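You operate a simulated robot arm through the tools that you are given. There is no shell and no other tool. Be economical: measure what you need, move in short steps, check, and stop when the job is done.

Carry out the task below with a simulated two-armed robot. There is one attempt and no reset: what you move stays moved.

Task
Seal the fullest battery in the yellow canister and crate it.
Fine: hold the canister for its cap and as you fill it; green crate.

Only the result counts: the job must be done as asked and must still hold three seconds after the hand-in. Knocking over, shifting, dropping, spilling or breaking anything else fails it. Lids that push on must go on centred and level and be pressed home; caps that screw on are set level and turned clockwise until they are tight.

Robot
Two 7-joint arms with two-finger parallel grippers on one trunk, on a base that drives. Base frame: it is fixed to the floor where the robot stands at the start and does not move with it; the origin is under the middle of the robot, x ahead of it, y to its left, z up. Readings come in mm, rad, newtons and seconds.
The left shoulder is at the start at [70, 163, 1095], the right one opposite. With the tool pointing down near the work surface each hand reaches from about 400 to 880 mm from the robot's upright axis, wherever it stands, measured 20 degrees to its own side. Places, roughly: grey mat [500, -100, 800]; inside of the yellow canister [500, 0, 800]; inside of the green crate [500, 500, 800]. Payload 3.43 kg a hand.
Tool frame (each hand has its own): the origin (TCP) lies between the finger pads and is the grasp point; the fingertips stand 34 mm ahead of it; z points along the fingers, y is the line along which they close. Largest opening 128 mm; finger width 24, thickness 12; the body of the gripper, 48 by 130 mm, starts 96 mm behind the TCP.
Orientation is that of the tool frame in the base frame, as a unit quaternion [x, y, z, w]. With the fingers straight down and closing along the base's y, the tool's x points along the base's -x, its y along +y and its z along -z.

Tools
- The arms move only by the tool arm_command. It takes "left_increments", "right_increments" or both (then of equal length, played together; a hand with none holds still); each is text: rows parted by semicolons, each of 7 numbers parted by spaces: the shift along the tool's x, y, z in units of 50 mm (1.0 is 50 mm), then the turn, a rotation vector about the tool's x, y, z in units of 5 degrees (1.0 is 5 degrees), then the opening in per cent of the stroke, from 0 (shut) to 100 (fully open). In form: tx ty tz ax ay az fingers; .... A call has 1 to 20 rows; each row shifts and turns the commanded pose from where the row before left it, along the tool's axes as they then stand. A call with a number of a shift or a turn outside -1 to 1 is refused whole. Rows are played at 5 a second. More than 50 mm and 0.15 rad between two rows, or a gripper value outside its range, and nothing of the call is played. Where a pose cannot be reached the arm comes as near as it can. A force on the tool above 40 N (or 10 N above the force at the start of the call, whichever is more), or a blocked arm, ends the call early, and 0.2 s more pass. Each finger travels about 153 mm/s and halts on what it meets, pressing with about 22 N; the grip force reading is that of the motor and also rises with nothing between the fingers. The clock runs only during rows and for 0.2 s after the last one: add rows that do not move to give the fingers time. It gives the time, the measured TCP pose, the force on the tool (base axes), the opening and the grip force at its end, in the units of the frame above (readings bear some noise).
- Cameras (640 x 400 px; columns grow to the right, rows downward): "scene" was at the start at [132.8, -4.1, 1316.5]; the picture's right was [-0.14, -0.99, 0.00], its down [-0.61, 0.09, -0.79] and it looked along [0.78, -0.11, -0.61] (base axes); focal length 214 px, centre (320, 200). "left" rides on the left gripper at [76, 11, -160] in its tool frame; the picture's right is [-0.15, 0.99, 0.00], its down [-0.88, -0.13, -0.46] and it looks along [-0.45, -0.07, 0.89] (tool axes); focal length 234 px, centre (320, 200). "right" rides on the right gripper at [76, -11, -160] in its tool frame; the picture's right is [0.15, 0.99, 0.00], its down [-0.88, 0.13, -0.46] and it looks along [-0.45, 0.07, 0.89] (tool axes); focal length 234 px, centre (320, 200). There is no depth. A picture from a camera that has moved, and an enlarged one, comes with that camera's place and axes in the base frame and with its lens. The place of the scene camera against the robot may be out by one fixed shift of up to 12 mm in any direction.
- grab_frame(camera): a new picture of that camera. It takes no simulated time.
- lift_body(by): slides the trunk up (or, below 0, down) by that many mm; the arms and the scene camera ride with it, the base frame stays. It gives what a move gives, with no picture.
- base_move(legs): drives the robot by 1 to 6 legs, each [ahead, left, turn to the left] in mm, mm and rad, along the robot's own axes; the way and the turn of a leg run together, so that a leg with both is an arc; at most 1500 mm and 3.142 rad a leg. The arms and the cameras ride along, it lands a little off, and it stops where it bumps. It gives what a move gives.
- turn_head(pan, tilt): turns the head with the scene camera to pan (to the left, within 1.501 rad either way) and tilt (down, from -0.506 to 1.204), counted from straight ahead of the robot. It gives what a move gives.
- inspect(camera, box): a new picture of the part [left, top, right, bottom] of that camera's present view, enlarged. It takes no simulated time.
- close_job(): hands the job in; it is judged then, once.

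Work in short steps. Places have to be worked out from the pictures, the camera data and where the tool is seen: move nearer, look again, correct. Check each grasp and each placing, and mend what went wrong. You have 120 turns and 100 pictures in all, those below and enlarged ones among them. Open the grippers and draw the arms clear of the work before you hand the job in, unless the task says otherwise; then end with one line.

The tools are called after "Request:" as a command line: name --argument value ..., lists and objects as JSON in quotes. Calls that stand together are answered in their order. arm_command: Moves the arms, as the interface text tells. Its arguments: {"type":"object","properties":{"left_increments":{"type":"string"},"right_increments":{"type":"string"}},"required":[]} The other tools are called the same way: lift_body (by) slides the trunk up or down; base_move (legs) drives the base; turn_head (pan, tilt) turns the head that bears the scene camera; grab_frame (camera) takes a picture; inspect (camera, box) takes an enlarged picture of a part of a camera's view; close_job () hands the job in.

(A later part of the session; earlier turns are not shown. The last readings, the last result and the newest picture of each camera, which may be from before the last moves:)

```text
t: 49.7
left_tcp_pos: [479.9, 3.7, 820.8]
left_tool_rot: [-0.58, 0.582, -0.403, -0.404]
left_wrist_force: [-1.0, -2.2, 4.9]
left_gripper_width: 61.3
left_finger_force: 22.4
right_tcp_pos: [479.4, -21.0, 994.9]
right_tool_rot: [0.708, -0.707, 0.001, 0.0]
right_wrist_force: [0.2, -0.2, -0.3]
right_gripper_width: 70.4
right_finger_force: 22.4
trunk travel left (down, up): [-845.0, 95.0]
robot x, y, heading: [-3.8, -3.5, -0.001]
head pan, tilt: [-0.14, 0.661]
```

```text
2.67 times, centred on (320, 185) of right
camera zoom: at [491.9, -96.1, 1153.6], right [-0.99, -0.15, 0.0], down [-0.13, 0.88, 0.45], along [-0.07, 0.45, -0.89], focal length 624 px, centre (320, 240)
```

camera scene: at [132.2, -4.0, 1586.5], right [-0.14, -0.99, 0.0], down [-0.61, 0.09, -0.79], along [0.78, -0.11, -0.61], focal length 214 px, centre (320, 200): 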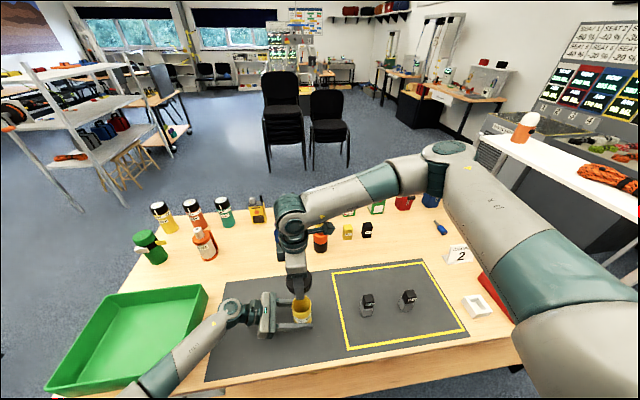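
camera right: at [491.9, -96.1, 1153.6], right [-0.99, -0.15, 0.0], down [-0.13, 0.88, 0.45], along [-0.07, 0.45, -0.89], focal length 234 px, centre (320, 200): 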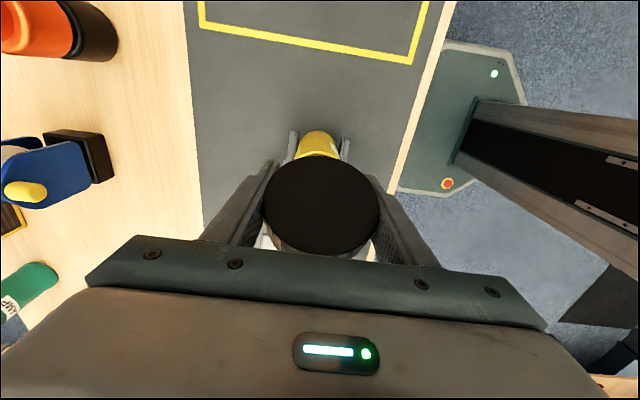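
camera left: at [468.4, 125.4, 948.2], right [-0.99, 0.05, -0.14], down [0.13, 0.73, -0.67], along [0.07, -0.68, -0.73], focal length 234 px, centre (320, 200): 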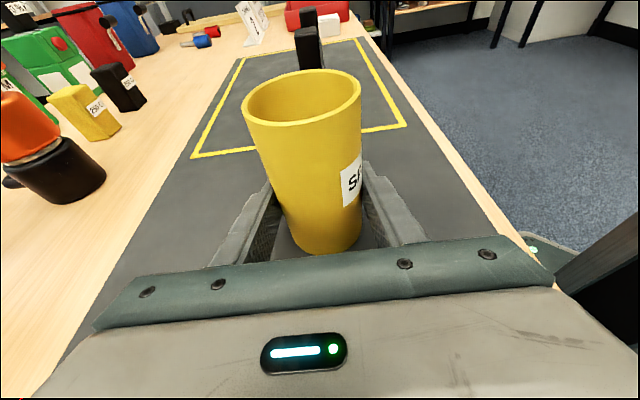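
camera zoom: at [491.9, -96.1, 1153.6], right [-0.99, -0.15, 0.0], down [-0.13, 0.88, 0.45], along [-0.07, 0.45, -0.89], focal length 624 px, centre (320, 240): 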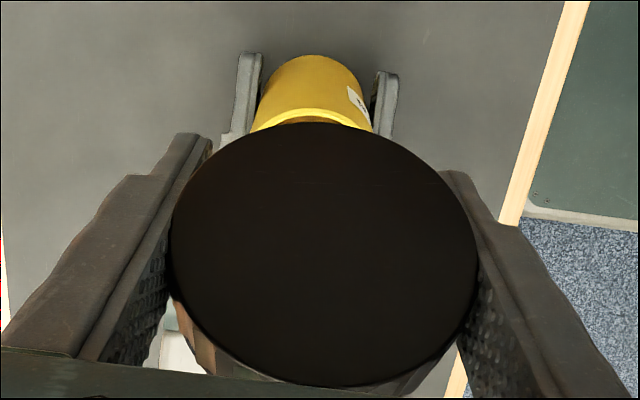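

The cap has pivoted in the grip (its +y side tipped up). I'll raise, turn the wrist back to neutral, and move over the free mat area where I can press it level on the mat.

Request:
arm_command --right_increments "0 0 -.8 0 0 0 0;0 0 0 0 0 1 0;0 0 0 0 0 1 0;0 0 0 0 0 1 0;0 0 0 0 0 1 0;0 0 0 0 0 1 0;0 0 0 0 0 1 0;0 0 0 0 0 1 0;0 0 0 0 0 1 0;0 0 0 0 0 1 0;0 0 0 0 0 1 0;0 0 0 0 0 1 0;0 0 0 0 0 1 0;0 0 0 0 0 1 0;0 0 0 0 0 1 0;0 0 0 0 0 1 0;0 0 0 0 0 1 0;0 0 0 0 0 1 0;0 0 0 0 0 1 0;0 0 0 0 0 0 0"

Request:
arm_command --right_increments "0 -.7 0 0 0 0 0;0 -.7 0 0 0 0 0;0 -.6 0 0 0 0 0;0 0 0 0 0 0 0"

Request:
grab_frame --camera "right"

Request:
grab_frame --camera "left"

```text
t: 53.9
left_tcp_pos: [479.3, 2.7, 820.5]
left_tool_rot: [0.581, -0.58, 0.404, 0.403]
left_wrist_force: [-0.5, 0.3, 3.1]
left_gripper_width: 61.3
left_finger_force: 21.9
right_tcp_pos: [480.2, -20.3, 1032.6]
right_tool_rot: [0.001, 1.0, -0.001, 0.0]
right_wrist_force: [-0.1, -0.2, -0.9]
right_gripper_width: 70.2
right_finger_force: 22.1
trunk travel left (down, up): [-845.0, 95.0]
robot x, y, heading: [2.3, 3.1, -0.001]
head pan, tilt: [-0.14, 0.661]
```

```text
t: 54.9
left_tcp_pos: [480.1, 3.4, 821.1]
left_tool_rot: [-0.58, 0.581, -0.404, -0.404]
left_wrist_force: [0.0, -1.0, 1.7]
left_gripper_width: 60.9
left_finger_force: 22.2
right_tcp_pos: [479.9, -119.0, 1034.2]
right_tool_rot: [0.0, 1.0, -0.001, -0.001]
right_wrist_force: [0.5, -0.3, -0.3]
right_gripper_width: 70.1
right_finger_force: 22.7
trunk travel left (down, up): [-845.0, 95.0]
robot x, y, heading: [0.0, -0.2, -0.003]
head pan, tilt: [-0.14, 0.661]
```

```text
65 pictures are left
camera right: at [406.1, -130.8, 1193.2], right [-0.15, 0.99, 0.0], down [0.88, 0.13, 0.46], along [0.45, 0.06, -0.89], focal length 234 px, centre (320, 200)
```

right: 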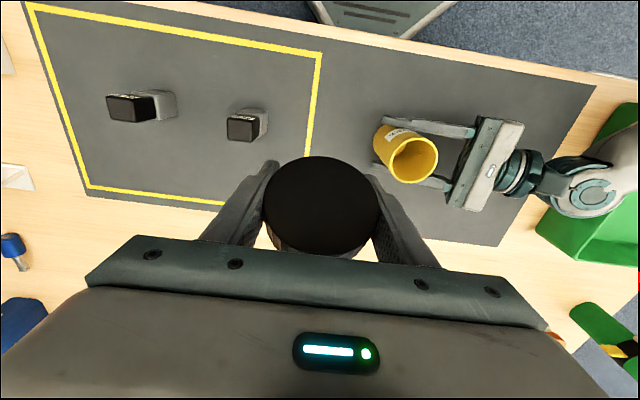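

```text
64 pictures are left
camera left: at [468.8, 126.0, 947.8], right [-0.99, 0.05, -0.14], down [0.13, 0.73, -0.67], along [0.07, -0.68, -0.73], focal length 234 px, centre (320, 200)
```

left: 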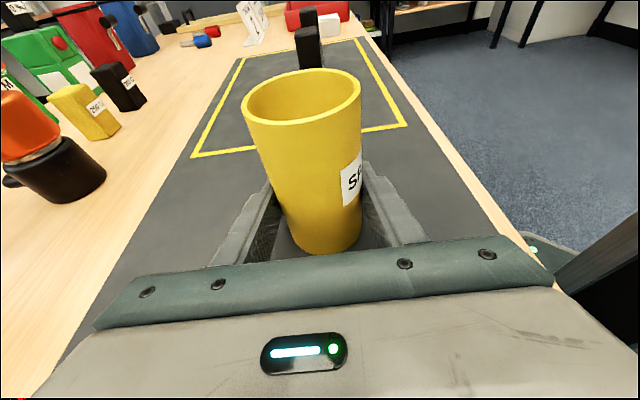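

Lower to TCP z≈856, then look before contact.

Request:
arm_command --right_increments "0 0 .9 0 0 0 0;0 0 .9 0 0 0 0;0 0 .9 0 0 0 0;0 0 .86 0 0 0 0;0 0 0 0 0 0 0"

Request:
inspect --camera "scene" --box '[270, 240, 410, 340]'

Request:
inspect --camera "right" --box '[220, 110, 420, 260]'

```text
t: 56.1
left_tcp_pos: [480.9, 3.9, 820.2]
left_tool_rot: [0.581, -0.581, 0.404, 0.403]
left_wrist_force: [0.3, 0.1, 0.9]
left_gripper_width: 61.1
left_finger_force: 22.2
right_tcp_pos: [480.1, -121.2, 856.0]
right_tool_rot: [0.001, 1.0, -0.001, -0.001]
right_wrist_force: [0.7, 0.1, 0.0]
right_gripper_width: 70.4
right_finger_force: 21.9
trunk travel left (down, up): [-845.0, 95.0]
robot x, y, heading: [0.7, 1.6, 0.003]
head pan, tilt: [-0.14, 0.661]
```

```text
4.00 times, centred on (340, 290) of scene
camera zoom: at [132.6, -4.3, 1586.5], right [-0.14, -0.99, 0.0], down [-0.61, 0.09, -0.79], along [0.78, -0.11, -0.61], focal length 858 px, centre (240, -160)
```

zoom: 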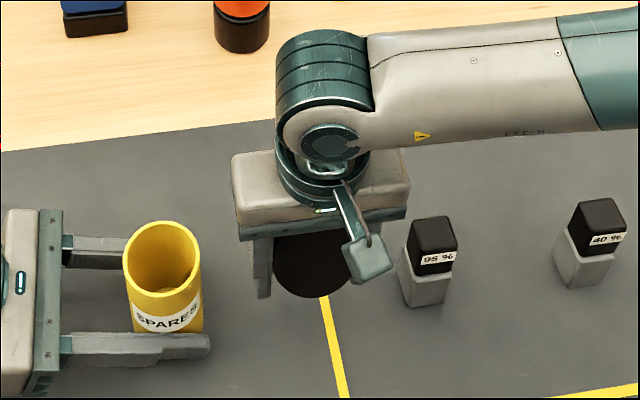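

```text
2.67 times, centred on (320, 185) of right
camera zoom: at [405.2, -132.2, 1015.1], right [-0.15, 0.99, 0.0], down [0.88, 0.13, 0.46], along [0.45, 0.07, -0.89], focal length 624 px, centre (320, 240)
```

zoom: 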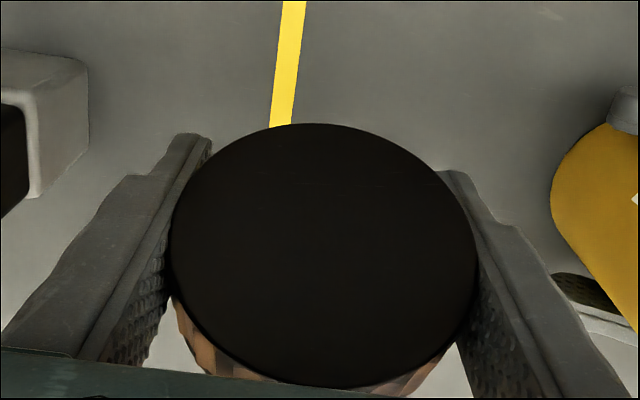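

The cap's top faces the robot (low edge towards −x). I'll lower slowly so the mat pushes the low edge up and levels the cap.

Request:
arm_command --right_increments "0 0 .06 0 0 0 0;0 0 .06 0 0 0 0;0 0 .06 0 0 0 0;0 0 .06 0 0 0 0;0 0 .05 0 0 0 0;0 0 .05 0 0 0 0;0 0 .05 0 0 0 0;0 0 .05 0 0 0 0;0 0 .05 0 0 0 0;0 0 .05 0 0 0 0;0 0 .05 0 0 0 0;0 0 .05 0 0 0 0;0 0 .05 0 0 0 0;0 0 .04 0 0 0 0;0 0 0 0 0 0 0"

Request:
inspect --camera "right" --box '[220, 110, 420, 260]'

```text
t: 59.3
left_tcp_pos: [480.2, 3.5, 819.9]
left_tool_rot: [0.581, -0.58, 0.404, 0.403]
left_wrist_force: [0.2, 0.0, 0.7]
left_gripper_width: 61.0
left_finger_force: 21.2
right_tcp_pos: [480.3, -120.3, 819.6]
right_tool_rot: [-0.001, 1.0, 0.0, 0.0]
right_wrist_force: [-0.2, -0.5, 0.0]
right_gripper_width: 70.1
right_finger_force: 22.4
trunk travel left (down, up): [-845.0, 95.0]
robot x, y, heading: [0.8, -0.2, -0.004]
head pan, tilt: [-0.14, 0.661]
```

```text
2.67 times, centred on (320, 185) of right
camera zoom: at [406.1, -131.2, 978.2], right [-0.15, 0.99, 0.0], down [0.88, 0.13, 0.46], along [0.45, 0.07, -0.89], focal length 624 px, centre (320, 240)
```

zoom: 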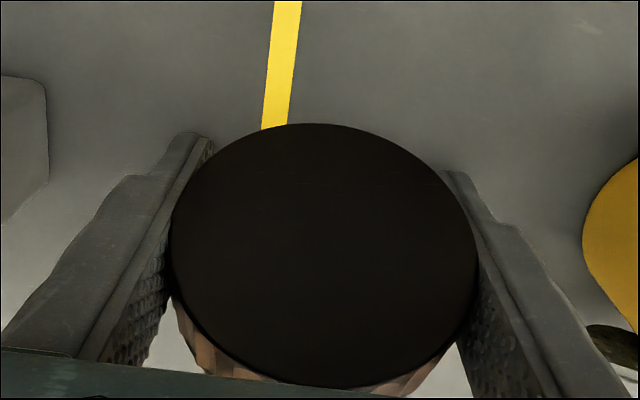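

No contact: the cap also slid ~35 mm up the pads (its top is at z≈852), tilted about 58°. I'll raise, yaw +90°, and lean the hand toward −y so that the cap becomes nearly level, then let it settle on the mat.

Request:
arm_command --right_increments "0 0 -1 0 0 0 0;0 0 -1 0 0 0 0;0 0 -1 0 0 1 0;0 0 0 0 0 1 0;0 0 0 0 0 1 0;0 0 0 0 0 1 0;0 0 0 0 0 1 0;0 0 0 0 0 1 0;0 0 0 0 0 1 0;0 0 0 0 0 1 0;0 0 0 0 0 1 0;0 0 0 0 0 1 0;0 0 0 0 0 1 0;0 0 0 0 0 1 0;0 0 0 0 0 1 0;0 0 0 0 0 1 0;0 0 0 0 0 1 0;0 0 0 0 0 1 0;0 0 0 0 0 1 0;0 0 0 0 0 1 0"

Request:
arm_command --right_increments "0 0 0 0 1 0 0;0 0 0 0 1 0 0;0 0 0 0 1 0 0;0 0 0 0 1 0 0;0 0 0 0 1 0 0;0 0 0 0 1 0 0;0 0 0 0 1 0 0;0 0 0 0 1 0 0;0 0 0 0 1 0 0;0 0 0 0 0 0 0"

Request:
grab_frame --camera "scene"

Request:
grab_frame --camera "left"

```text
t: 63.5
left_tcp_pos: [481.0, 3.2, 822.5]
left_tool_rot: [0.58, -0.58, 0.404, 0.404]
left_wrist_force: [0.3, -0.6, -0.2]
left_gripper_width: 61.2
left_finger_force: 22.1
right_tcp_pos: [481.0, -120.1, 969.0]
right_tool_rot: [0.708, 0.706, 0.0, 0.001]
right_wrist_force: [-0.1, -0.8, -0.4]
right_gripper_width: 70.0
right_finger_force: 22.0
trunk travel left (down, up): [-845.0, 95.0]
robot x, y, heading: [-2.8, 1.7, 0.001]
head pan, tilt: [-0.14, 0.661]
```

```text
t: 65.7
left_tcp_pos: [480.6, 3.0, 821.9]
left_tool_rot: [-0.581, 0.581, -0.404, -0.403]
left_wrist_force: [-0.3, -0.2, 0.4]
left_gripper_width: 60.9
left_finger_force: 21.5
right_tcp_pos: [479.6, -120.4, 969.2]
right_tool_rot: [0.653, 0.653, 0.271, -0.27]
right_wrist_force: [0.3, -0.1, -0.7]
right_gripper_width: 70.1
right_finger_force: 22.1
trunk travel left (down, up): [-845.0, 95.0]
robot x, y, heading: [-0.5, 0.6, 0.002]
head pan, tilt: [-0.14, 0.661]
```

```text
60 pictures are left
camera scene: at [132.9, -4.0, 1586.5], right [-0.14, -0.99, 0.0], down [-0.61, 0.09, -0.79], along [0.78, -0.11, -0.61], focal length 214 px, centre (320, 200)
```

scene: 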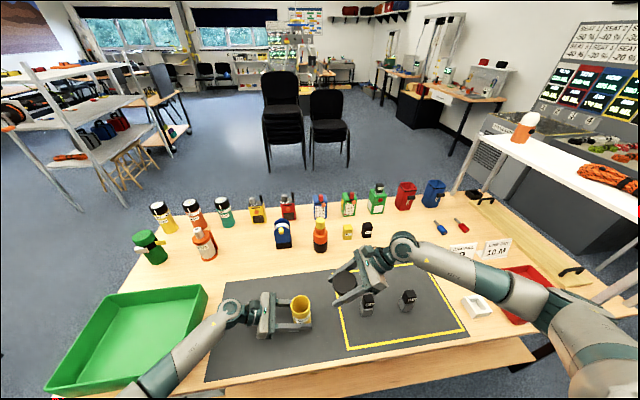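

```text
59 pictures are left
camera left: at [468.8, 125.8, 947.8], right [-0.99, 0.05, -0.14], down [0.13, 0.73, -0.67], along [0.07, -0.68, -0.73], focal length 234 px, centre (320, 200)
```

left: 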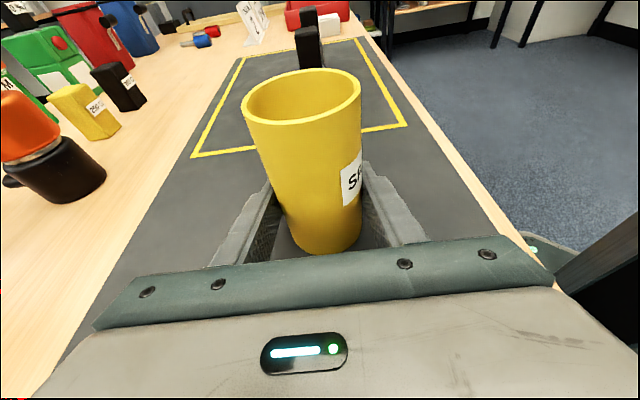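

Request:
inspect --camera "scene" --box '[290, 220, 430, 320]'

```text
4.00 times, centred on (360, 270) of scene
camera zoom: at [132.9, -4.0, 1586.5], right [-0.14, -0.99, 0.0], down [-0.61, 0.09, -0.79], along [0.78, -0.11, -0.61], focal length 858 px, centre (160, -80)
```

zoom: 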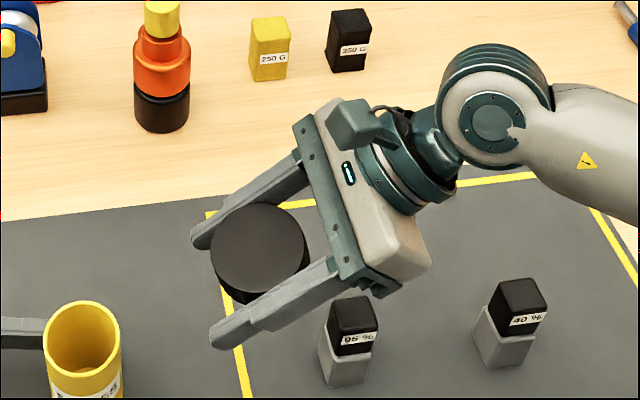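

The cap is now near level in the leaning hand. Lower to just above the mat (TCP z≈822, y≈−110).

Request:
arm_command --right_increments "-.388 0 .444 0 0 0 0;-.388 0 .444 0 0 0 0;-.388 0 .444 0 0 0 0;-.388 0 .444 0 0 0 0;-.388 0 .444 0 0 0 0;0 0 0 0 0 0 0"

Request:
inspect --camera "scene" --box '[290, 240, 430, 340]'

```text
t: 66.9
left_tcp_pos: [478.2, 3.5, 822.4]
left_tool_rot: [-0.581, 0.581, -0.403, -0.403]
left_wrist_force: [0.0, -0.3, -0.2]
left_gripper_width: 61.1
left_finger_force: 22.3
right_tcp_pos: [482.1, -109.0, 840.5]
right_tool_rot: [0.651, 0.653, 0.277, -0.27]
right_wrist_force: [-3.9, 0.7, 14.9]
right_gripper_width: 70.1
right_finger_force: 22.0
trunk travel left (down, up): [-845.0, 95.0]
robot x, y, heading: [-1.4, 2.6, 0.006]
head pan, tilt: [-0.14, 0.661]
stopped in row 5 (right hand): the force on the tool passed its limit (the readings are from after the stop); the commanded pose is now the measured one
```

```text
4.00 times, centred on (360, 290) of scene
camera zoom: at [130.0, -3.0, 1586.9], right [-0.14, -0.99, 0.0], down [-0.61, 0.09, -0.79], along [0.78, -0.11, -0.61], focal length 858 px, centre (160, -160)
```

zoom: 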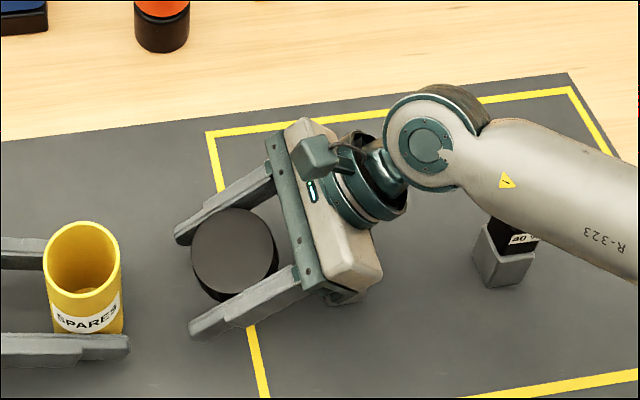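

Force stop at z≈840; the gripper body is probably resting on the 95 % battery. Back up straight and inspect.

Request:
arm_command --right_increments ".14 0 -.14 0 0 0 0;.3 0 -.3 0 0 0 0;.4 0 -.4 0 0 0 0;.4 0 -.4 0 0 0 0;.4 0 -.4 0 0 0 0;0 0 0 0 0 0 0"

Request:
inspect --camera "scene" --box '[290, 240, 430, 340]'

```text
t: 68.3
left_tcp_pos: [480.5, 3.0, 821.9]
left_tool_rot: [-0.581, 0.581, -0.404, -0.403]
left_wrist_force: [0.1, -0.2, 1.9]
left_gripper_width: 61.2
left_finger_force: 21.4
right_tcp_pos: [482.8, -110.8, 953.7]
right_tool_rot: [0.651, 0.653, 0.277, -0.27]
right_wrist_force: [-0.4, -0.4, -0.7]
right_gripper_width: 70.4
right_finger_force: 22.2
trunk travel left (down, up): [-845.0, 95.0]
robot x, y, heading: [-0.4, 1.9, 0.0]
head pan, tilt: [-0.14, 0.661]
```

```text
4.00 times, centred on (360, 290) of scene
camera zoom: at [132.7, -4.4, 1586.5], right [-0.14, -0.99, 0.0], down [-0.61, 0.09, -0.79], along [0.78, -0.11, -0.61], focal length 858 px, centre (160, -160)
```

zoom: 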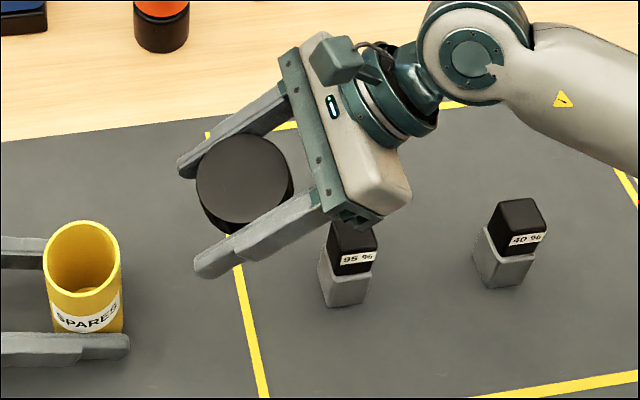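

Both batteries are where they were. I'll move to x≈590, clear of both batteries in x, and lower there.

Request:
arm_command --right_increments "0 .72 0 0 0 0 0;0 .72 0 0 0 0 0;0 .72 0 0 0 0 0;0 0 0 0 0 0 0;-.35 0 .35 0 0 0 0;-.35 0 .35 0 0 0 0;-.35 0 .35 0 0 0 0;-.35 0 .35 0 0 0 0;0 0 0 0 0 0 0"

Request:
inspect --camera "scene" --box '[270, 220, 430, 320]'

```text
t: 70.3
left_tcp_pos: [480.8, 2.0, 821.9]
left_tool_rot: [-0.581, 0.581, -0.403, -0.403]
left_wrist_force: [-0.8, 0.1, 2.2]
left_gripper_width: 61.2
left_finger_force: 22.5
right_tcp_pos: [591.2, -109.1, 855.5]
right_tool_rot: [0.651, 0.653, 0.276, -0.27]
right_wrist_force: [-0.3, 0.0, -0.2]
right_gripper_width: 70.0
right_finger_force: 22.2
trunk travel left (down, up): [-845.0, 95.0]
robot x, y, heading: [2.3, 0.6, -0.001]
head pan, tilt: [-0.14, 0.661]
```

```text
4.00 times, centred on (350, 270) of scene
camera zoom: at [132.6, -4.4, 1586.5], right [-0.14, -0.99, 0.0], down [-0.61, 0.09, -0.79], along [0.78, -0.11, -0.61], focal length 858 px, centre (200, -80)
```

zoom: 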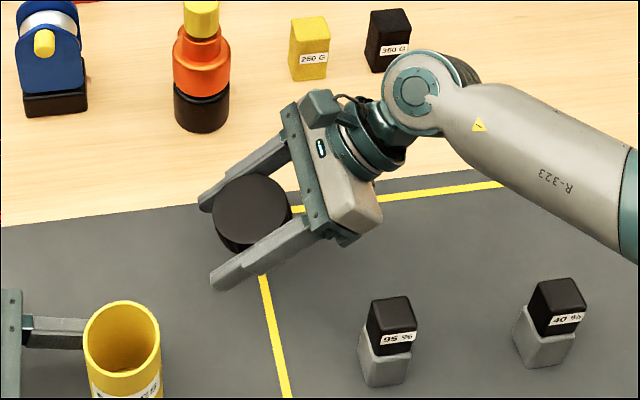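

Clear. Lower the last 35 mm gently.

Request:
arm_command --right_increments "-.1 0 .1 0 0 0 0;-.1 0 .1 0 0 0 0;-.1 0 .1 0 0 0 0;-.1 0 .1 0 0 0 0;-.05 0 .05 0 0 0 0;-.05 0 .05 0 0 0 0;0 0 0 0 0 0 0"

Request:
inspect --camera "scene" --box '[290, 230, 390, 300]'

```text
t: 71.9
left_tcp_pos: [480.9, 2.8, 821.0]
left_tool_rot: [0.582, -0.58, 0.404, 0.402]
left_wrist_force: [-0.7, 0.6, 2.4]
left_gripper_width: 61.3
left_finger_force: 21.9
right_tcp_pos: [592.7, -107.8, 820.6]
right_tool_rot: [0.652, 0.653, 0.276, -0.27]
right_wrist_force: [0.1, 0.7, -0.2]
right_gripper_width: 70.1
right_finger_force: 22.1
trunk travel left (down, up): [-845.0, 95.0]
robot x, y, heading: [0.1, -0.6, 0.001]
head pan, tilt: [-0.14, 0.661]
```

```text
5.71 times, centred on (340, 265) of scene
camera zoom: at [132.7, -4.4, 1586.5], right [-0.14, -0.99, 0.0], down [-0.61, 0.09, -0.79], along [0.78, -0.11, -0.61], focal length 1226 px, centre (206, -171)
```

zoom: 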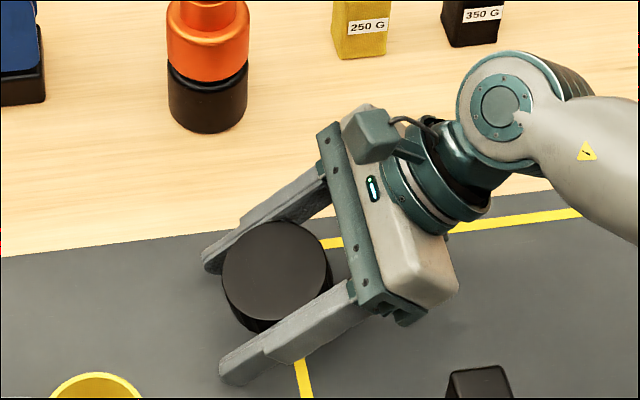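

The cap is roughly level, ~25 mm above the mat. Release it here by opening slightly.

Request:
arm_command --right_increments "0 0 0 0 0 0 66;0 0 0 0 0 0 66;0 0 0 0 0 0 66;0 0 0 0 0 0 66"

Request:
inspect --camera "scene" --box '[290, 230, 390, 300]'

```text
t: 72.9
left_tcp_pos: [481.4, 2.3, 822.0]
left_tool_rot: [0.581, -0.58, 0.404, 0.403]
left_wrist_force: [-0.7, 0.1, 0.6]
left_gripper_width: 61.1
left_finger_force: 21.9
right_tcp_pos: [592.3, -108.3, 820.0]
right_tool_rot: [0.651, 0.654, 0.276, -0.271]
right_wrist_force: [-0.3, 0.7, -0.5]
right_gripper_width: 84.6
right_finger_force: 0.0
trunk travel left (down, up): [-845.0, 95.0]
robot x, y, heading: [-1.7, 0.4, -0.002]
head pan, tilt: [-0.14, 0.661]
```

```text
5.71 times, centred on (340, 265) of scene
camera zoom: at [132.7, -4.4, 1586.5], right [-0.14, -0.99, 0.0], down [-0.61, 0.09, -0.79], along [0.78, -0.11, -0.61], focal length 1226 px, centre (206, -171)
```

zoom: 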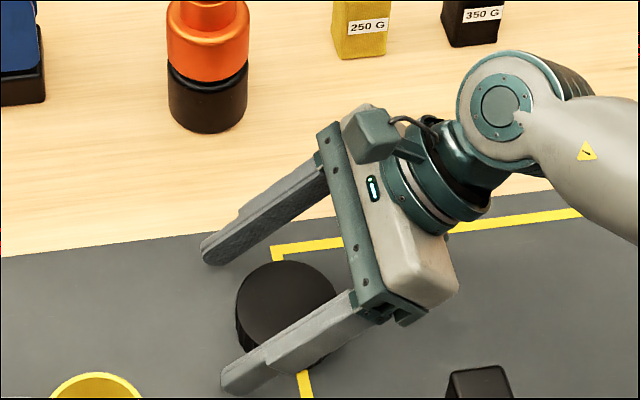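

The cap lies flat, top up. Withdraw the right hand along its fingers, straighten it, and return the yaw to neutral.

Request:
arm_command --right_increments "0 0 -.6 0 0 0 70;0 0 -.8 0 0 0 70;0 0 -.9 0 0 0 100;.6 0 -.6 0 0 0 100;.6 0 -.6 0 0 0 100;0 0 0 0 -1 0 100;0 0 0 0 -1 0 100;0 0 0 0 -1 0 100;0 0 0 0 -1 0 100;0 0 0 0 -1 0 100;0 0 0 0 -1 0 100;0 0 0 0 -1 0 100;0 0 0 0 -1 0 100;0 0 0 0 -1 0 100;0 0 0 0 0 0 100"

Request:
arm_command --right_increments "0 0 0 0 0 -1 100;0 0 0 0 0 -1 100;0 0 0 0 0 -1 100;0 0 0 0 0 -1 100;0 0 0 0 0 -1 100;0 0 0 0 0 -1 100;0 0 0 0 0 -1 100;0 0 0 0 0 -1 100;0 0 0 0 0 -1 100;0 0 0 0 0 -1 100;0 0 0 0 0 -1 100;0 0 0 0 0 -1 100;0 0 0 0 0 -1 100;0 0 0 0 0 -1 100;0 0 0 0 0 -1 100;0 0 0 0 0 -1 100;0 0 0 0 0 -1 100;0 0 0 0 0 -1 100;0 0 0 0 0 0 100"

Request:
grab_frame --camera "scene"

Request:
grab_frame --camera "right"

```text
t: 76.1
left_tcp_pos: [480.7, 3.2, 821.5]
left_tool_rot: [0.581, -0.58, 0.404, 0.403]
left_wrist_force: [0.4, 0.6, 0.7]
left_gripper_width: 61.2
left_finger_force: 22.2
right_tcp_pos: [591.0, -191.7, 986.3]
right_tool_rot: [0.708, 0.707, 0.006, 0.0]
right_wrist_force: [-0.4, 0.0, 0.3]
right_gripper_width: 127.8
right_finger_force: 0.0
trunk travel left (down, up): [-845.0, 95.0]
robot x, y, heading: [-0.0, -0.8, -0.002]
head pan, tilt: [-0.14, 0.661]
```

```text
t: 80.1
left_tcp_pos: [479.7, 3.1, 821.4]
left_tool_rot: [0.581, -0.58, 0.404, 0.403]
left_wrist_force: [-0.4, -0.4, 1.3]
left_gripper_width: 61.1
left_finger_force: 22.2
right_tcp_pos: [590.6, -191.6, 985.7]
right_tool_rot: [-0.001, 1.0, 0.005, 0.005]
right_wrist_force: [-0.7, 0.0, 0.5]
right_gripper_width: 128.1
right_finger_force: 0.1
trunk travel left (down, up): [-845.0, 95.0]
robot x, y, heading: [-0.8, -4.4, 0.005]
head pan, tilt: [-0.14, 0.661]
```

```text
52 pictures are left
camera scene: at [132.8, -4.3, 1586.5], right [-0.14, -0.99, 0.0], down [-0.61, 0.09, -0.79], along [0.78, -0.11, -0.61], focal length 214 px, centre (320, 200)
```

scene: 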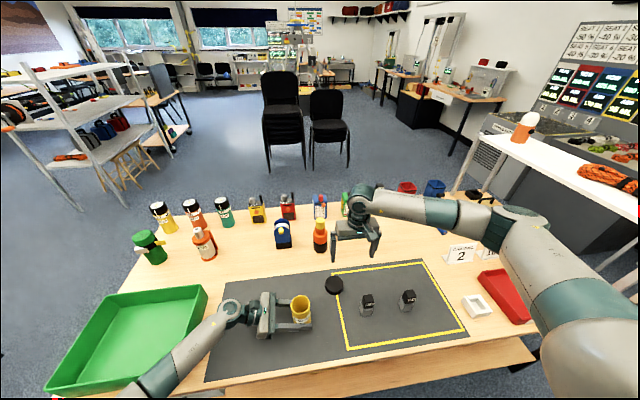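

```text
51 pictures are left
camera right: at [515.2, -204.1, 1145.0], right [-0.15, 0.99, 0.01], down [0.88, 0.13, 0.46], along [0.46, 0.07, -0.89], focal length 234 px, centre (320, 200)
```

right: 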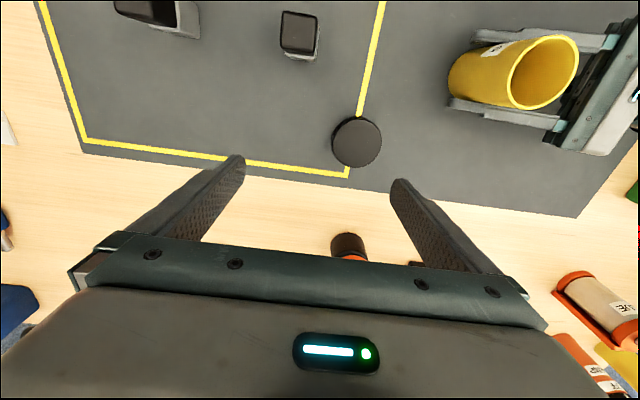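

Cap and batteries look fine. Move the right hand above the 95 % battery for a closer look.

Request:
arm_command --right_increments ".55 -.19 -.1 0 0 0 100;.55 -.19 -.1 0 0 0 100;.55 -.19 -.1 0 0 0 100;.55 -.19 -.1 0 0 0 100;0 0 0 0 0 0 100"

Request:
inspect --camera "right" --box '[160, 40, 480, 240]'

```text
t: 81.3
left_tcp_pos: [480.9, 2.7, 821.7]
left_tool_rot: [0.581, -0.58, 0.404, 0.404]
left_wrist_force: [-0.2, 0.1, 2.2]
left_gripper_width: 61.2
left_finger_force: 22.4
right_tcp_pos: [480.6, -229.2, 1004.1]
right_tool_rot: [0.002, 1.0, 0.005, 0.004]
right_wrist_force: [0.4, -0.5, -0.5]
right_gripper_width: 127.9
right_finger_force: 0.0
trunk travel left (down, up): [-845.0, 95.0]
robot x, y, heading: [-2.0, -0.0, -0.004]
head pan, tilt: [-0.14, 0.661]
```

```text
2.00 times, centred on (320, 140) of right
camera zoom: at [405.1, -241.3, 1163.0], right [-0.15, 0.99, 0.01], down [0.88, 0.13, 0.46], along [0.46, 0.07, -0.89], focal length 468 px, centre (320, 320)
```

zoom: 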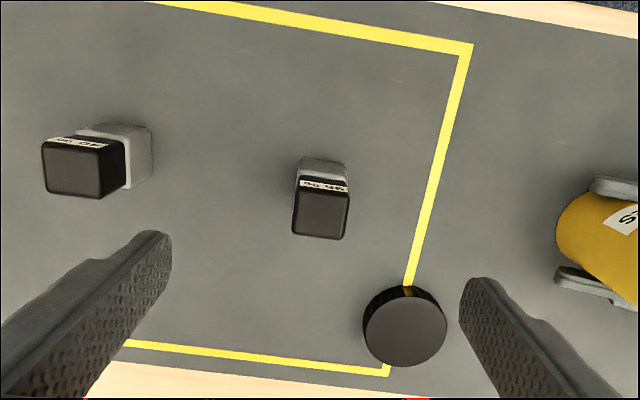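

Battery top triangulates to (481, −229.5, ~872), ~34 mm square and ~90 mm tall. I'll descend to grip only the top ~16 mm so that the fingers stay above the canister rim later.

Request:
arm_command --right_increments "0 0 .8 0 0 0 100;0 0 .8 0 0 0 100;0 0 .7 0 0 0 100;0 0 0 0 0 0 100;0 0 0 0 0 0 70;0 0 0 0 0 0 50;0 0 0 0 0 0 40;0 0 0 0 0 0 34;0 0 0 0 0 0 30;0 0 0 0 0 0 26;0 0 0 0 0 0 22;0 0 0 0 0 0 0;0 0 0 0 0 0 0"

Request:
inspect --camera "scene" --box '[310, 250, 430, 325]'

```text
t: 84.1
left_tcp_pos: [480.6, 3.3, 822.0]
left_tool_rot: [0.581, -0.581, 0.404, 0.403]
left_wrist_force: [0.5, 0.4, -0.4]
left_gripper_width: 61.3
left_finger_force: 21.9
right_tcp_pos: [483.5, -227.3, 889.6]
right_tool_rot: [0.001, 1.0, 0.004, 0.004]
right_wrist_force: [0.0, -1.2, 0.0]
right_gripper_width: 33.7
right_finger_force: 22.1
trunk travel left (down, up): [-845.0, 95.0]
robot x, y, heading: [0.9, 3.5, 0.006]
head pan, tilt: [-0.14, 0.661]
```

```text
5.33 times, centred on (370, 288) of scene
camera zoom: at [132.8, -4.4, 1586.5], right [-0.14, -0.99, 0.0], down [-0.61, 0.09, -0.79], along [0.78, -0.11, -0.61], focal length 1144 px, centre (53, -267)
```

zoom: 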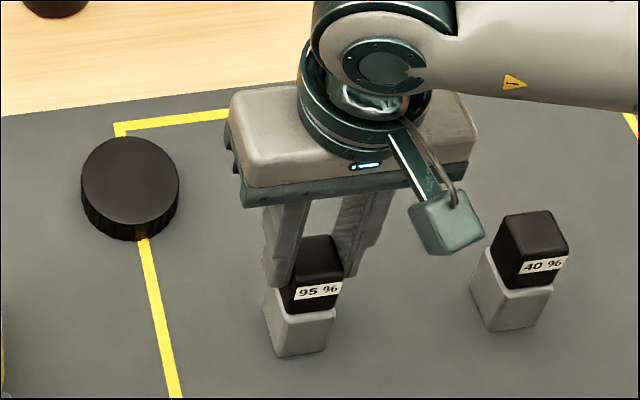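

Gripped (33.7 mm). Lift 145 mm, move toward the canister and look at the rim from there.

Request:
arm_command --right_increments "0 0 -.3 0 0 0 0;0 0 -.6 0 0 0 0;0 0 -.7 0 0 0 0;0 0 -.7 0 0 0 0;0 0 -.6 0 0 0 0;0 .6 0 0 0 0 0;0 .6 0 0 0 0 0;0 .6 0 0 0 0 0;0 .6 0 0 0 0 0;0 0 0 0 0 0 0"

Request:
inspect --camera "right" --box '[220, 40, 540, 240]'

```text
t: 86.3
left_tcp_pos: [480.3, 2.6, 820.8]
left_tool_rot: [-0.581, 0.581, -0.403, -0.403]
left_wrist_force: [-0.4, 0.2, 0.2]
left_gripper_width: 61.0
left_finger_force: 22.2
right_tcp_pos: [479.6, -111.0, 1035.9]
right_tool_rot: [0.001, 1.0, 0.004, 0.004]
right_wrist_force: [-0.6, -0.3, -2.5]
right_gripper_width: 33.4
right_finger_force: 21.5
trunk travel left (down, up): [-845.0, 95.0]
robot x, y, heading: [0.6, 1.0, 0.0]
head pan, tilt: [-0.14, 0.661]
```

```text
2.00 times, centred on (380, 140) of right
camera zoom: at [404.0, -123.6, 1195.1], right [-0.14, 0.99, 0.01], down [0.88, 0.12, 0.46], along [0.46, 0.07, -0.89], focal length 468 px, centre (200, 320)
```

zoom: 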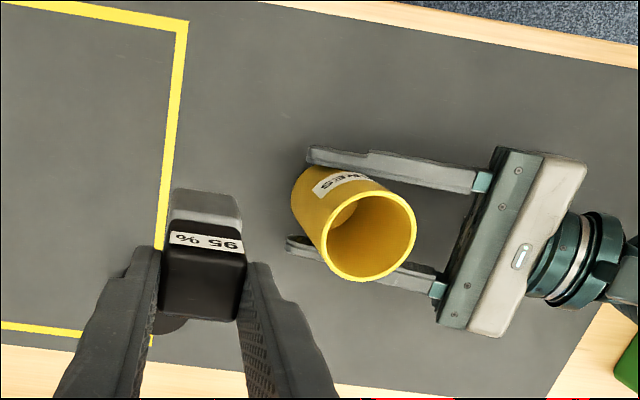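

Rim centre is (481, 2.5); battery centred in the grip. Move over the canister and check alignment from the left camera before inserting.

Request:
arm_command --right_increments "-.03 .76 0 0 0 0 0;0 .76 0 0 0 0 0;0 .75 0 0 0 0 0;0 0 0 0 0 0 0;0 0 .3 0 0 0 0;0 0 0 0 0 0 0"

Request:
grab_frame --camera "left"

Request:
inspect --camera "scene" --box '[240, 230, 380, 340]'

```text
t: 87.7
left_tcp_pos: [481.1, 3.8, 821.8]
left_tool_rot: [-0.58, 0.581, -0.404, -0.403]
left_wrist_force: [-1.2, 0.7, 0.7]
left_gripper_width: 60.9
left_finger_force: 21.5
right_tcp_pos: [481.9, 4.6, 1022.1]
right_tool_rot: [0.001, 1.0, 0.004, 0.005]
right_wrist_force: [0.4, -0.3, -0.7]
right_gripper_width: 33.3
right_finger_force: 21.9
trunk travel left (down, up): [-845.0, 95.0]
robot x, y, heading: [0.3, -1.2, -0.002]
head pan, tilt: [-0.14, 0.661]
```

```text
47 pictures are left
camera left: at [468.9, 125.7, 947.6], right [-0.99, 0.05, -0.14], down [0.13, 0.73, -0.67], along [0.07, -0.68, -0.73], focal length 234 px, centre (320, 200)
```

left: 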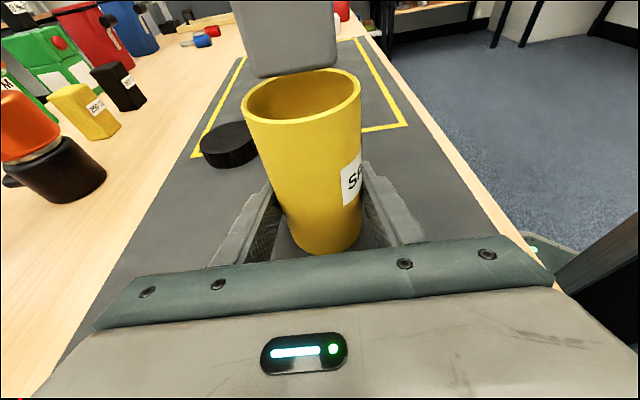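

```text
3.64 times, centred on (310, 285) of scene
camera zoom: at [132.9, -4.0, 1586.5], right [-0.14, -0.99, 0.0], down [-0.61, 0.09, -0.79], along [0.78, -0.11, -0.61], focal length 780 px, centre (356, -109)
```

zoom: 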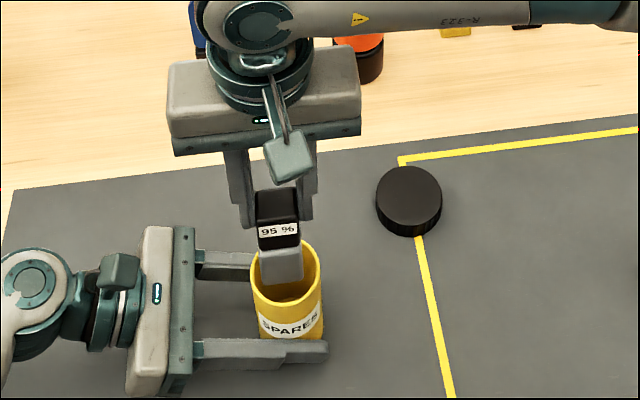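

Aligned within about 2 mm. Lower slowly into the canister until the fingertips are just above the rim.

Request:
arm_command --right_increments ".01 -.02 .1 0 0 0 0;0 0 .15 0 0 0 0;0 0 .15 0 0 0 0;0 0 .15 0 0 0 0;0 0 .15 0 0 0 0;0 0 .15 0 0 0 0;0 0 .15 0 0 0 0;0 0 .15 0 0 0 0;0 0 .15 0 0 0 0;0 0 .15 0 0 0 0;0 0 .15 0 0 0 0;0 0 .1 0 0 0 0;0 0 0 0 0 0 0"

Request:
grab_frame --camera "left"

```text
t: 90.5
left_tcp_pos: [480.5, 2.8, 822.1]
left_tool_rot: [-0.581, 0.581, -0.404, -0.403]
left_wrist_force: [0.1, 0.1, 0.5]
left_gripper_width: 60.7
left_finger_force: 22.1
right_tcp_pos: [483.2, 4.2, 936.8]
right_tool_rot: [0.001, 1.0, 0.005, 0.004]
right_wrist_force: [0.0, 0.5, -0.3]
right_gripper_width: 33.8
right_finger_force: 21.8
trunk travel left (down, up): [-845.0, 95.0]
robot x, y, heading: [-0.2, 1.2, -0.0]
head pan, tilt: [-0.14, 0.661]
```

```text
45 pictures are left
camera left: at [468.9, 125.6, 947.7], right [-0.99, 0.05, -0.14], down [0.13, 0.73, -0.67], along [0.07, -0.68, -0.73], focal length 234 px, centre (320, 200)
```

left: 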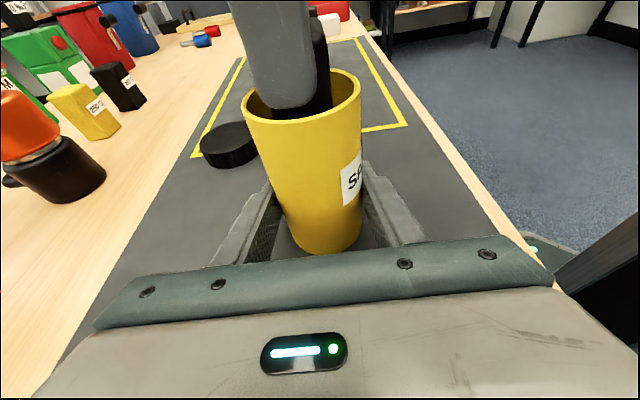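

The battery is inside with no contact force and the fingertips are at the rim. Release and withdraw.

Request:
arm_command --right_increments "0 0 0 0 0 0 50;0 0 0 0 0 0 50;0 0 0 0 0 0 50;0 0 -.4 0 0 0 60;0 0 -.8 0 0 0 60;0 0 -.8 0 0 0 60;0 0 0 0 0 0 60"

Request:
inspect --camera "right" --box '[160, 40, 480, 240]'

Request:
grab_frame --camera "left"

```text
t: 92.1
left_tcp_pos: [481.1, 3.6, 820.9]
left_tool_rot: [-0.581, 0.582, -0.403, -0.403]
left_wrist_force: [-0.9, 1.0, 1.2]
left_gripper_width: 61.2
left_finger_force: 22.6
right_tcp_pos: [481.8, 1.7, 1037.4]
right_tool_rot: [0.002, 1.0, 0.004, 0.003]
right_wrist_force: [-0.5, 0.3, -0.4]
right_gripper_width: 76.8
right_finger_force: 0.0
trunk travel left (down, up): [-845.0, 95.0]
robot x, y, heading: [1.2, 0.6, 0.002]
head pan, tilt: [-0.14, 0.661]
```

```text
2.00 times, centred on (320, 140) of right
camera zoom: at [405.8, -10.8, 1195.8], right [-0.15, 0.99, 0.01], down [0.88, 0.13, 0.46], along [0.46, 0.07, -0.89], focal length 468 px, centre (320, 320)
```

zoom: 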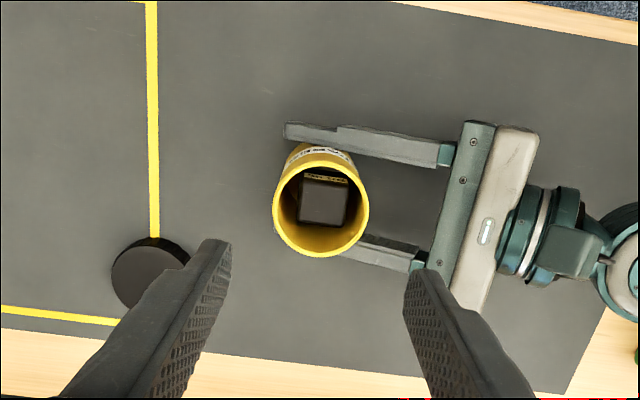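

```text
43 pictures are left
camera left: at [468.9, 125.6, 947.7], right [-0.99, 0.05, -0.14], down [0.13, 0.73, -0.67], along [0.07, -0.68, -0.73], focal length 234 px, centre (320, 200)
```

left: 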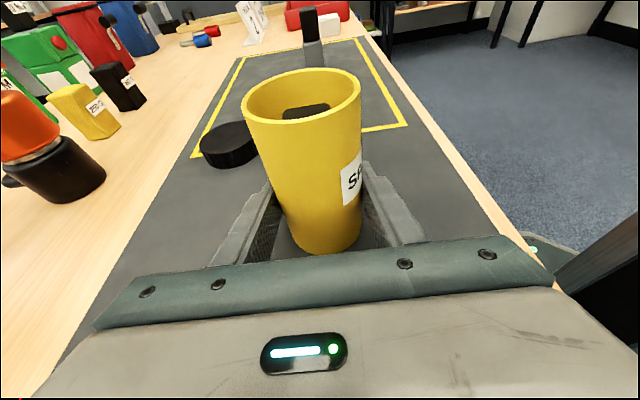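

The battery is in. Cap triangulates to (588.5, −138). Move over it and verify before gripping.

Request:
arm_command --right_increments "-.427 -.56 0 0 0 0 100;-.427 -.56 0 0 0 0 100;-.427 -.56 0 0 0 0 100;-.427 -.56 0 0 0 0 100;-.427 -.56 0 0 0 0 100;0 0 .8 0 0 0 100;0 0 .8 0 0 0 100;0 0 .8 0 0 0 100;0 0 0 0 0 0 100"

Request:
inspect --camera "right" --box '[160, 40, 480, 240]'

```text
t: 94.1
left_tcp_pos: [481.5, 3.0, 821.3]
left_tool_rot: [0.581, -0.58, 0.404, 0.403]
left_wrist_force: [-0.4, 0.1, 0.8]
left_gripper_width: 61.1
left_finger_force: 21.9
right_tcp_pos: [589.2, -136.8, 915.9]
right_tool_rot: [0.001, 1.0, 0.005, 0.005]
right_wrist_force: [-0.7, 0.1, -0.6]
right_gripper_width: 128.0
right_finger_force: 0.1
trunk travel left (down, up): [-845.0, 95.0]
robot x, y, heading: [2.3, 0.8, -0.002]
head pan, tilt: [-0.14, 0.661]
```

```text
2.00 times, centred on (320, 140) of right
camera zoom: at [513.6, -148.8, 1075.1], right [-0.15, 0.99, 0.01], down [0.88, 0.13, 0.46], along [0.46, 0.07, -0.89], focal length 468 px, centre (320, 320)
```

zoom: 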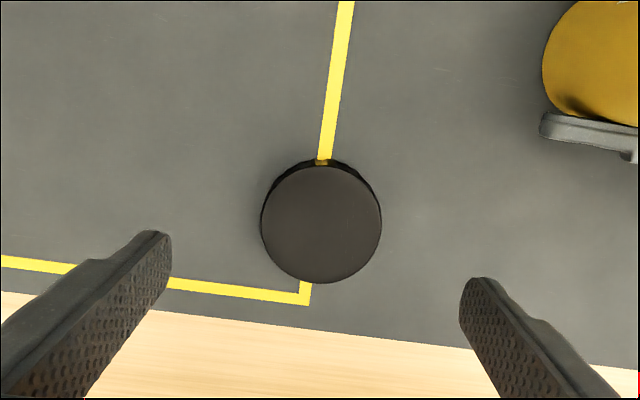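

Well centred. I'll trim out the 0.6° tool tilt, descend to z≈818 and grip the cap.

Request:
arm_command --right_increments "-.02 0 0 .115 .115 0 100;0 0 .6 0 0 0 100;0 0 .6 0 0 0 100;0 0 .4 0 0 0 100;0 0 .2 0 0 0 100;0 0 .14 0 0 0 100;0 0 0 0 0 0 100;0 0 0 0 0 0 70;0 0 0 0 0 0 62;0 0 0 0 0 0 58;0 0 0 0 0 0 55;0 0 0 0 0 0 52;0 0 0 0 0 0 30;0 0 0 0 0 0 0;0 0 0 0 0 0 0"

Request:
inspect --camera "right" --box '[220, 110, 420, 260]'

```text
t: 97.3
left_tcp_pos: [481.3, 3.5, 820.1]
left_tool_rot: [-0.581, 0.581, -0.404, -0.403]
left_wrist_force: [0.6, 0.2, -0.1]
left_gripper_width: 61.1
left_finger_force: 21.7
right_tcp_pos: [589.4, -136.9, 819.6]
right_tool_rot: [0.001, 1.0, -0.002, -0.001]
right_wrist_force: [0.2, 0.1, 0.1]
right_gripper_width: 70.4
right_finger_force: 22.2
trunk travel left (down, up): [-845.0, 95.0]
robot x, y, heading: [-1.4, -2.2, 0.0]
head pan, tilt: [-0.14, 0.661]
```

```text
2.67 times, centred on (320, 185) of right
camera zoom: at [515.8, -147.8, 979.3], right [-0.15, 0.99, 0.0], down [0.88, 0.13, 0.45], along [0.45, 0.07, -0.89], focal length 624 px, centre (320, 240)
```

zoom: 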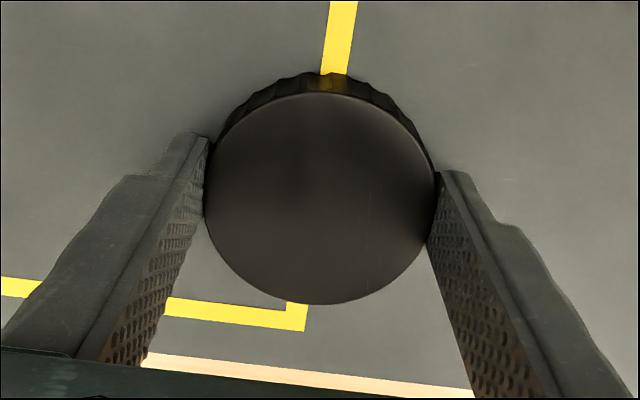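

Cap held level. Lift, carry to above the canister at (480, 1.7), z≈1010.

Request:
arm_command --right_increments "0 0 -.4 0 0 0 0;0 0 -.8 0 0 0 0;0 0 -.9 0 0 0 0;0 0 -.9 0 0 0 0;0 0 -.8 0 0 0 0;.438 .554 0 0 0 0 0;.438 .554 0 0 0 0 0;.438 .554 0 0 0 0 0;.438 .554 0 0 0 0 0;.438 .554 0 0 0 0 0;0 0 0 0 0 0 0"

Request:
arm_command --right_increments "0 0 0 0 0 -1 0;0 0 0 0 0 -1 0;0 0 0 0 0 -1 0;0 0 0 0 0 -1 0;0 0 0 0 0 -1 0;0 0 0 0 0 -1 0;0 0 0 0 0 -1 0;0 0 0 0 0 -1 0;0 0 0 0 0 -1 0;0 0 0 0 0 -1 0;0 0 0 0 0 -1 0;0 0 0 0 0 -1 0;0 0 0 0 0 -1 0;0 0 0 0 0 -1 0;0 0 0 0 0 -1 0;0 0 0 0 0 -1 0;0 0 0 0 0 -1 0;0 0 0 0 0 0 0"

Request:
grab_frame --camera "left"

Request:
inspect --camera "scene" --box '[240, 230, 380, 340]'

```text
t: 99.7
left_tcp_pos: [481.2, 2.8, 820.8]
left_tool_rot: [-0.581, 0.581, -0.403, -0.403]
left_wrist_force: [-0.4, 1.0, 0.1]
left_gripper_width: 61.1
left_finger_force: 22.1
right_tcp_pos: [481.3, 1.5, 1009.2]
right_tool_rot: [0.0, 1.0, 0.0, 0.0]
right_wrist_force: [1.3, -0.7, -0.2]
right_gripper_width: 70.7
right_finger_force: 22.1
trunk travel left (down, up): [-845.0, 95.0]
robot x, y, heading: [0.4, 3.0, 0.003]
head pan, tilt: [-0.14, 0.661]
```

```text
t: 103.5
left_tcp_pos: [480.3, 1.5, 821.6]
left_tool_rot: [-0.581, 0.581, -0.404, -0.403]
left_wrist_force: [0.5, 0.9, 0.9]
left_gripper_width: 61.1
left_finger_force: 22.3
right_tcp_pos: [480.5, 2.7, 1009.1]
right_tool_rot: [-0.676, 0.737, 0.001, -0.001]
right_wrist_force: [-0.1, 0.1, -1.0]
right_gripper_width: 70.8
right_finger_force: 21.6
trunk travel left (down, up): [-845.0, 95.0]
robot x, y, heading: [-3.5, -3.8, -0.001]
head pan, tilt: [-0.14, 0.661]
```

```text
40 pictures are left
camera left: at [468.9, 125.6, 947.7], right [-0.99, 0.05, -0.14], down [0.13, 0.73, -0.67], along [0.07, -0.68, -0.73], focal length 234 px, centre (320, 200)
```

left: 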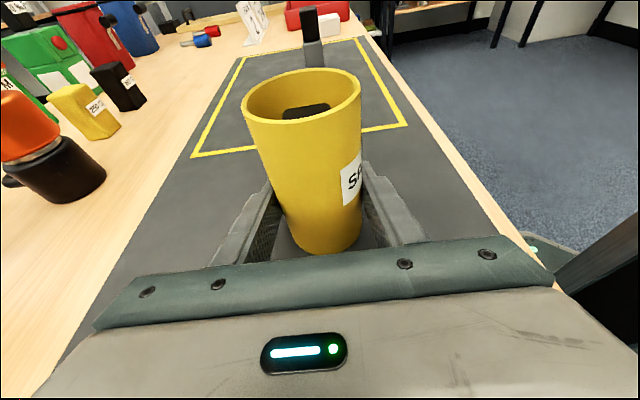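

```text
3.64 times, centred on (310, 285) of scene
camera zoom: at [132.9, -4.3, 1586.5], right [-0.14, -0.99, 0.0], down [-0.61, 0.09, -0.79], along [0.78, -0.11, -0.61], focal length 780 px, centre (356, -109)
```

zoom: 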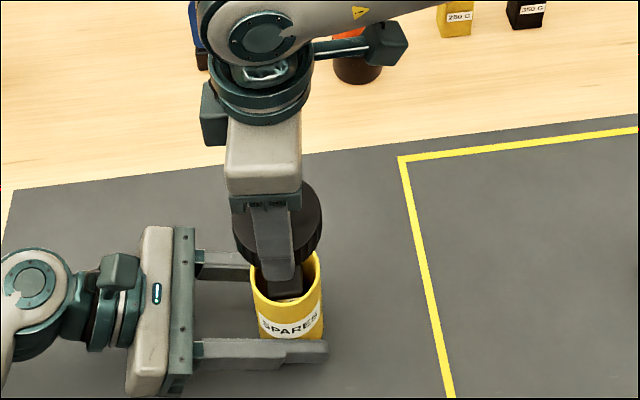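

Descend to just above the rim (TCP ≈942) and check the centring from the left camera.

Request:
arm_command --right_increments "0 0 .5 0 0 0 0;0 0 .5 0 0 0 0;0 0 .34 0 0 0 0;0 0 0 0 0 0 0"

Request:
inspect --camera "left" --box '[200, 0, 440, 150]'

Request:
inspect --camera "scene" --box '[260, 260, 350, 320]'

```text
t: 104.5
left_tcp_pos: [481.3, 3.2, 821.2]
left_tool_rot: [-0.58, 0.581, -0.404, -0.404]
left_wrist_force: [0.4, 0.4, 0.8]
left_gripper_width: 60.8
left_finger_force: 22.2
right_tcp_pos: [481.1, 2.3, 943.0]
right_tool_rot: [-0.675, 0.738, 0.0, -0.001]
right_wrist_force: [0.1, -0.5, 0.0]
right_gripper_width: 70.6
right_finger_force: 21.6
trunk travel left (down, up): [-845.0, 95.0]
robot x, y, heading: [2.4, 0.5, 0.004]
head pan, tilt: [-0.14, 0.661]
```

```text
2.67 times, centred on (320, 75) of left
camera zoom: at [468.8, 125.6, 947.7], right [-0.99, 0.05, -0.14], down [0.13, 0.73, -0.67], along [0.07, -0.68, -0.73], focal length 624 px, centre (320, 533)
```

zoom: 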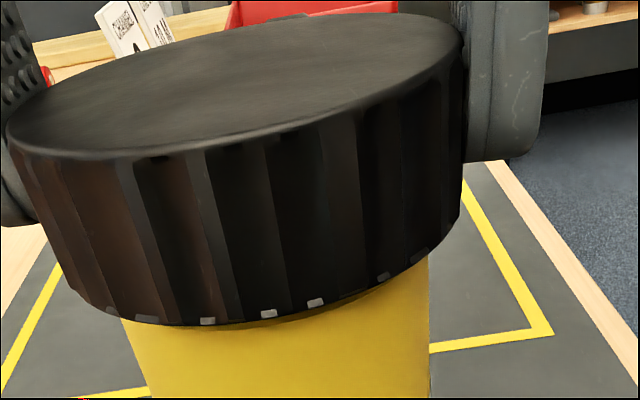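

```text
6.67 times, centred on (305, 290) of scene
camera zoom: at [132.8, -4.3, 1586.5], right [-0.14, -0.99, 0.0], down [-0.61, 0.09, -0.79], along [0.78, -0.11, -0.61], focal length 1430 px, centre (420, -400)
```

zoom: 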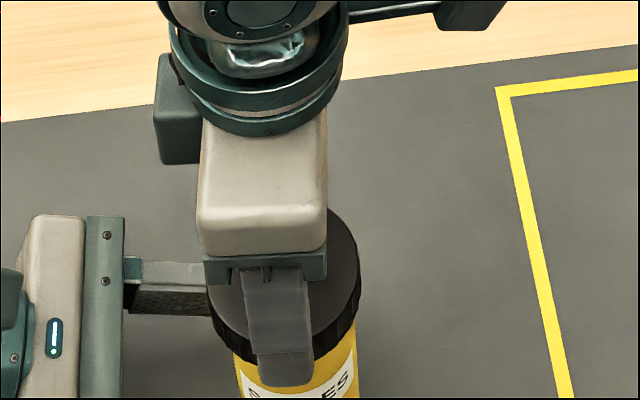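

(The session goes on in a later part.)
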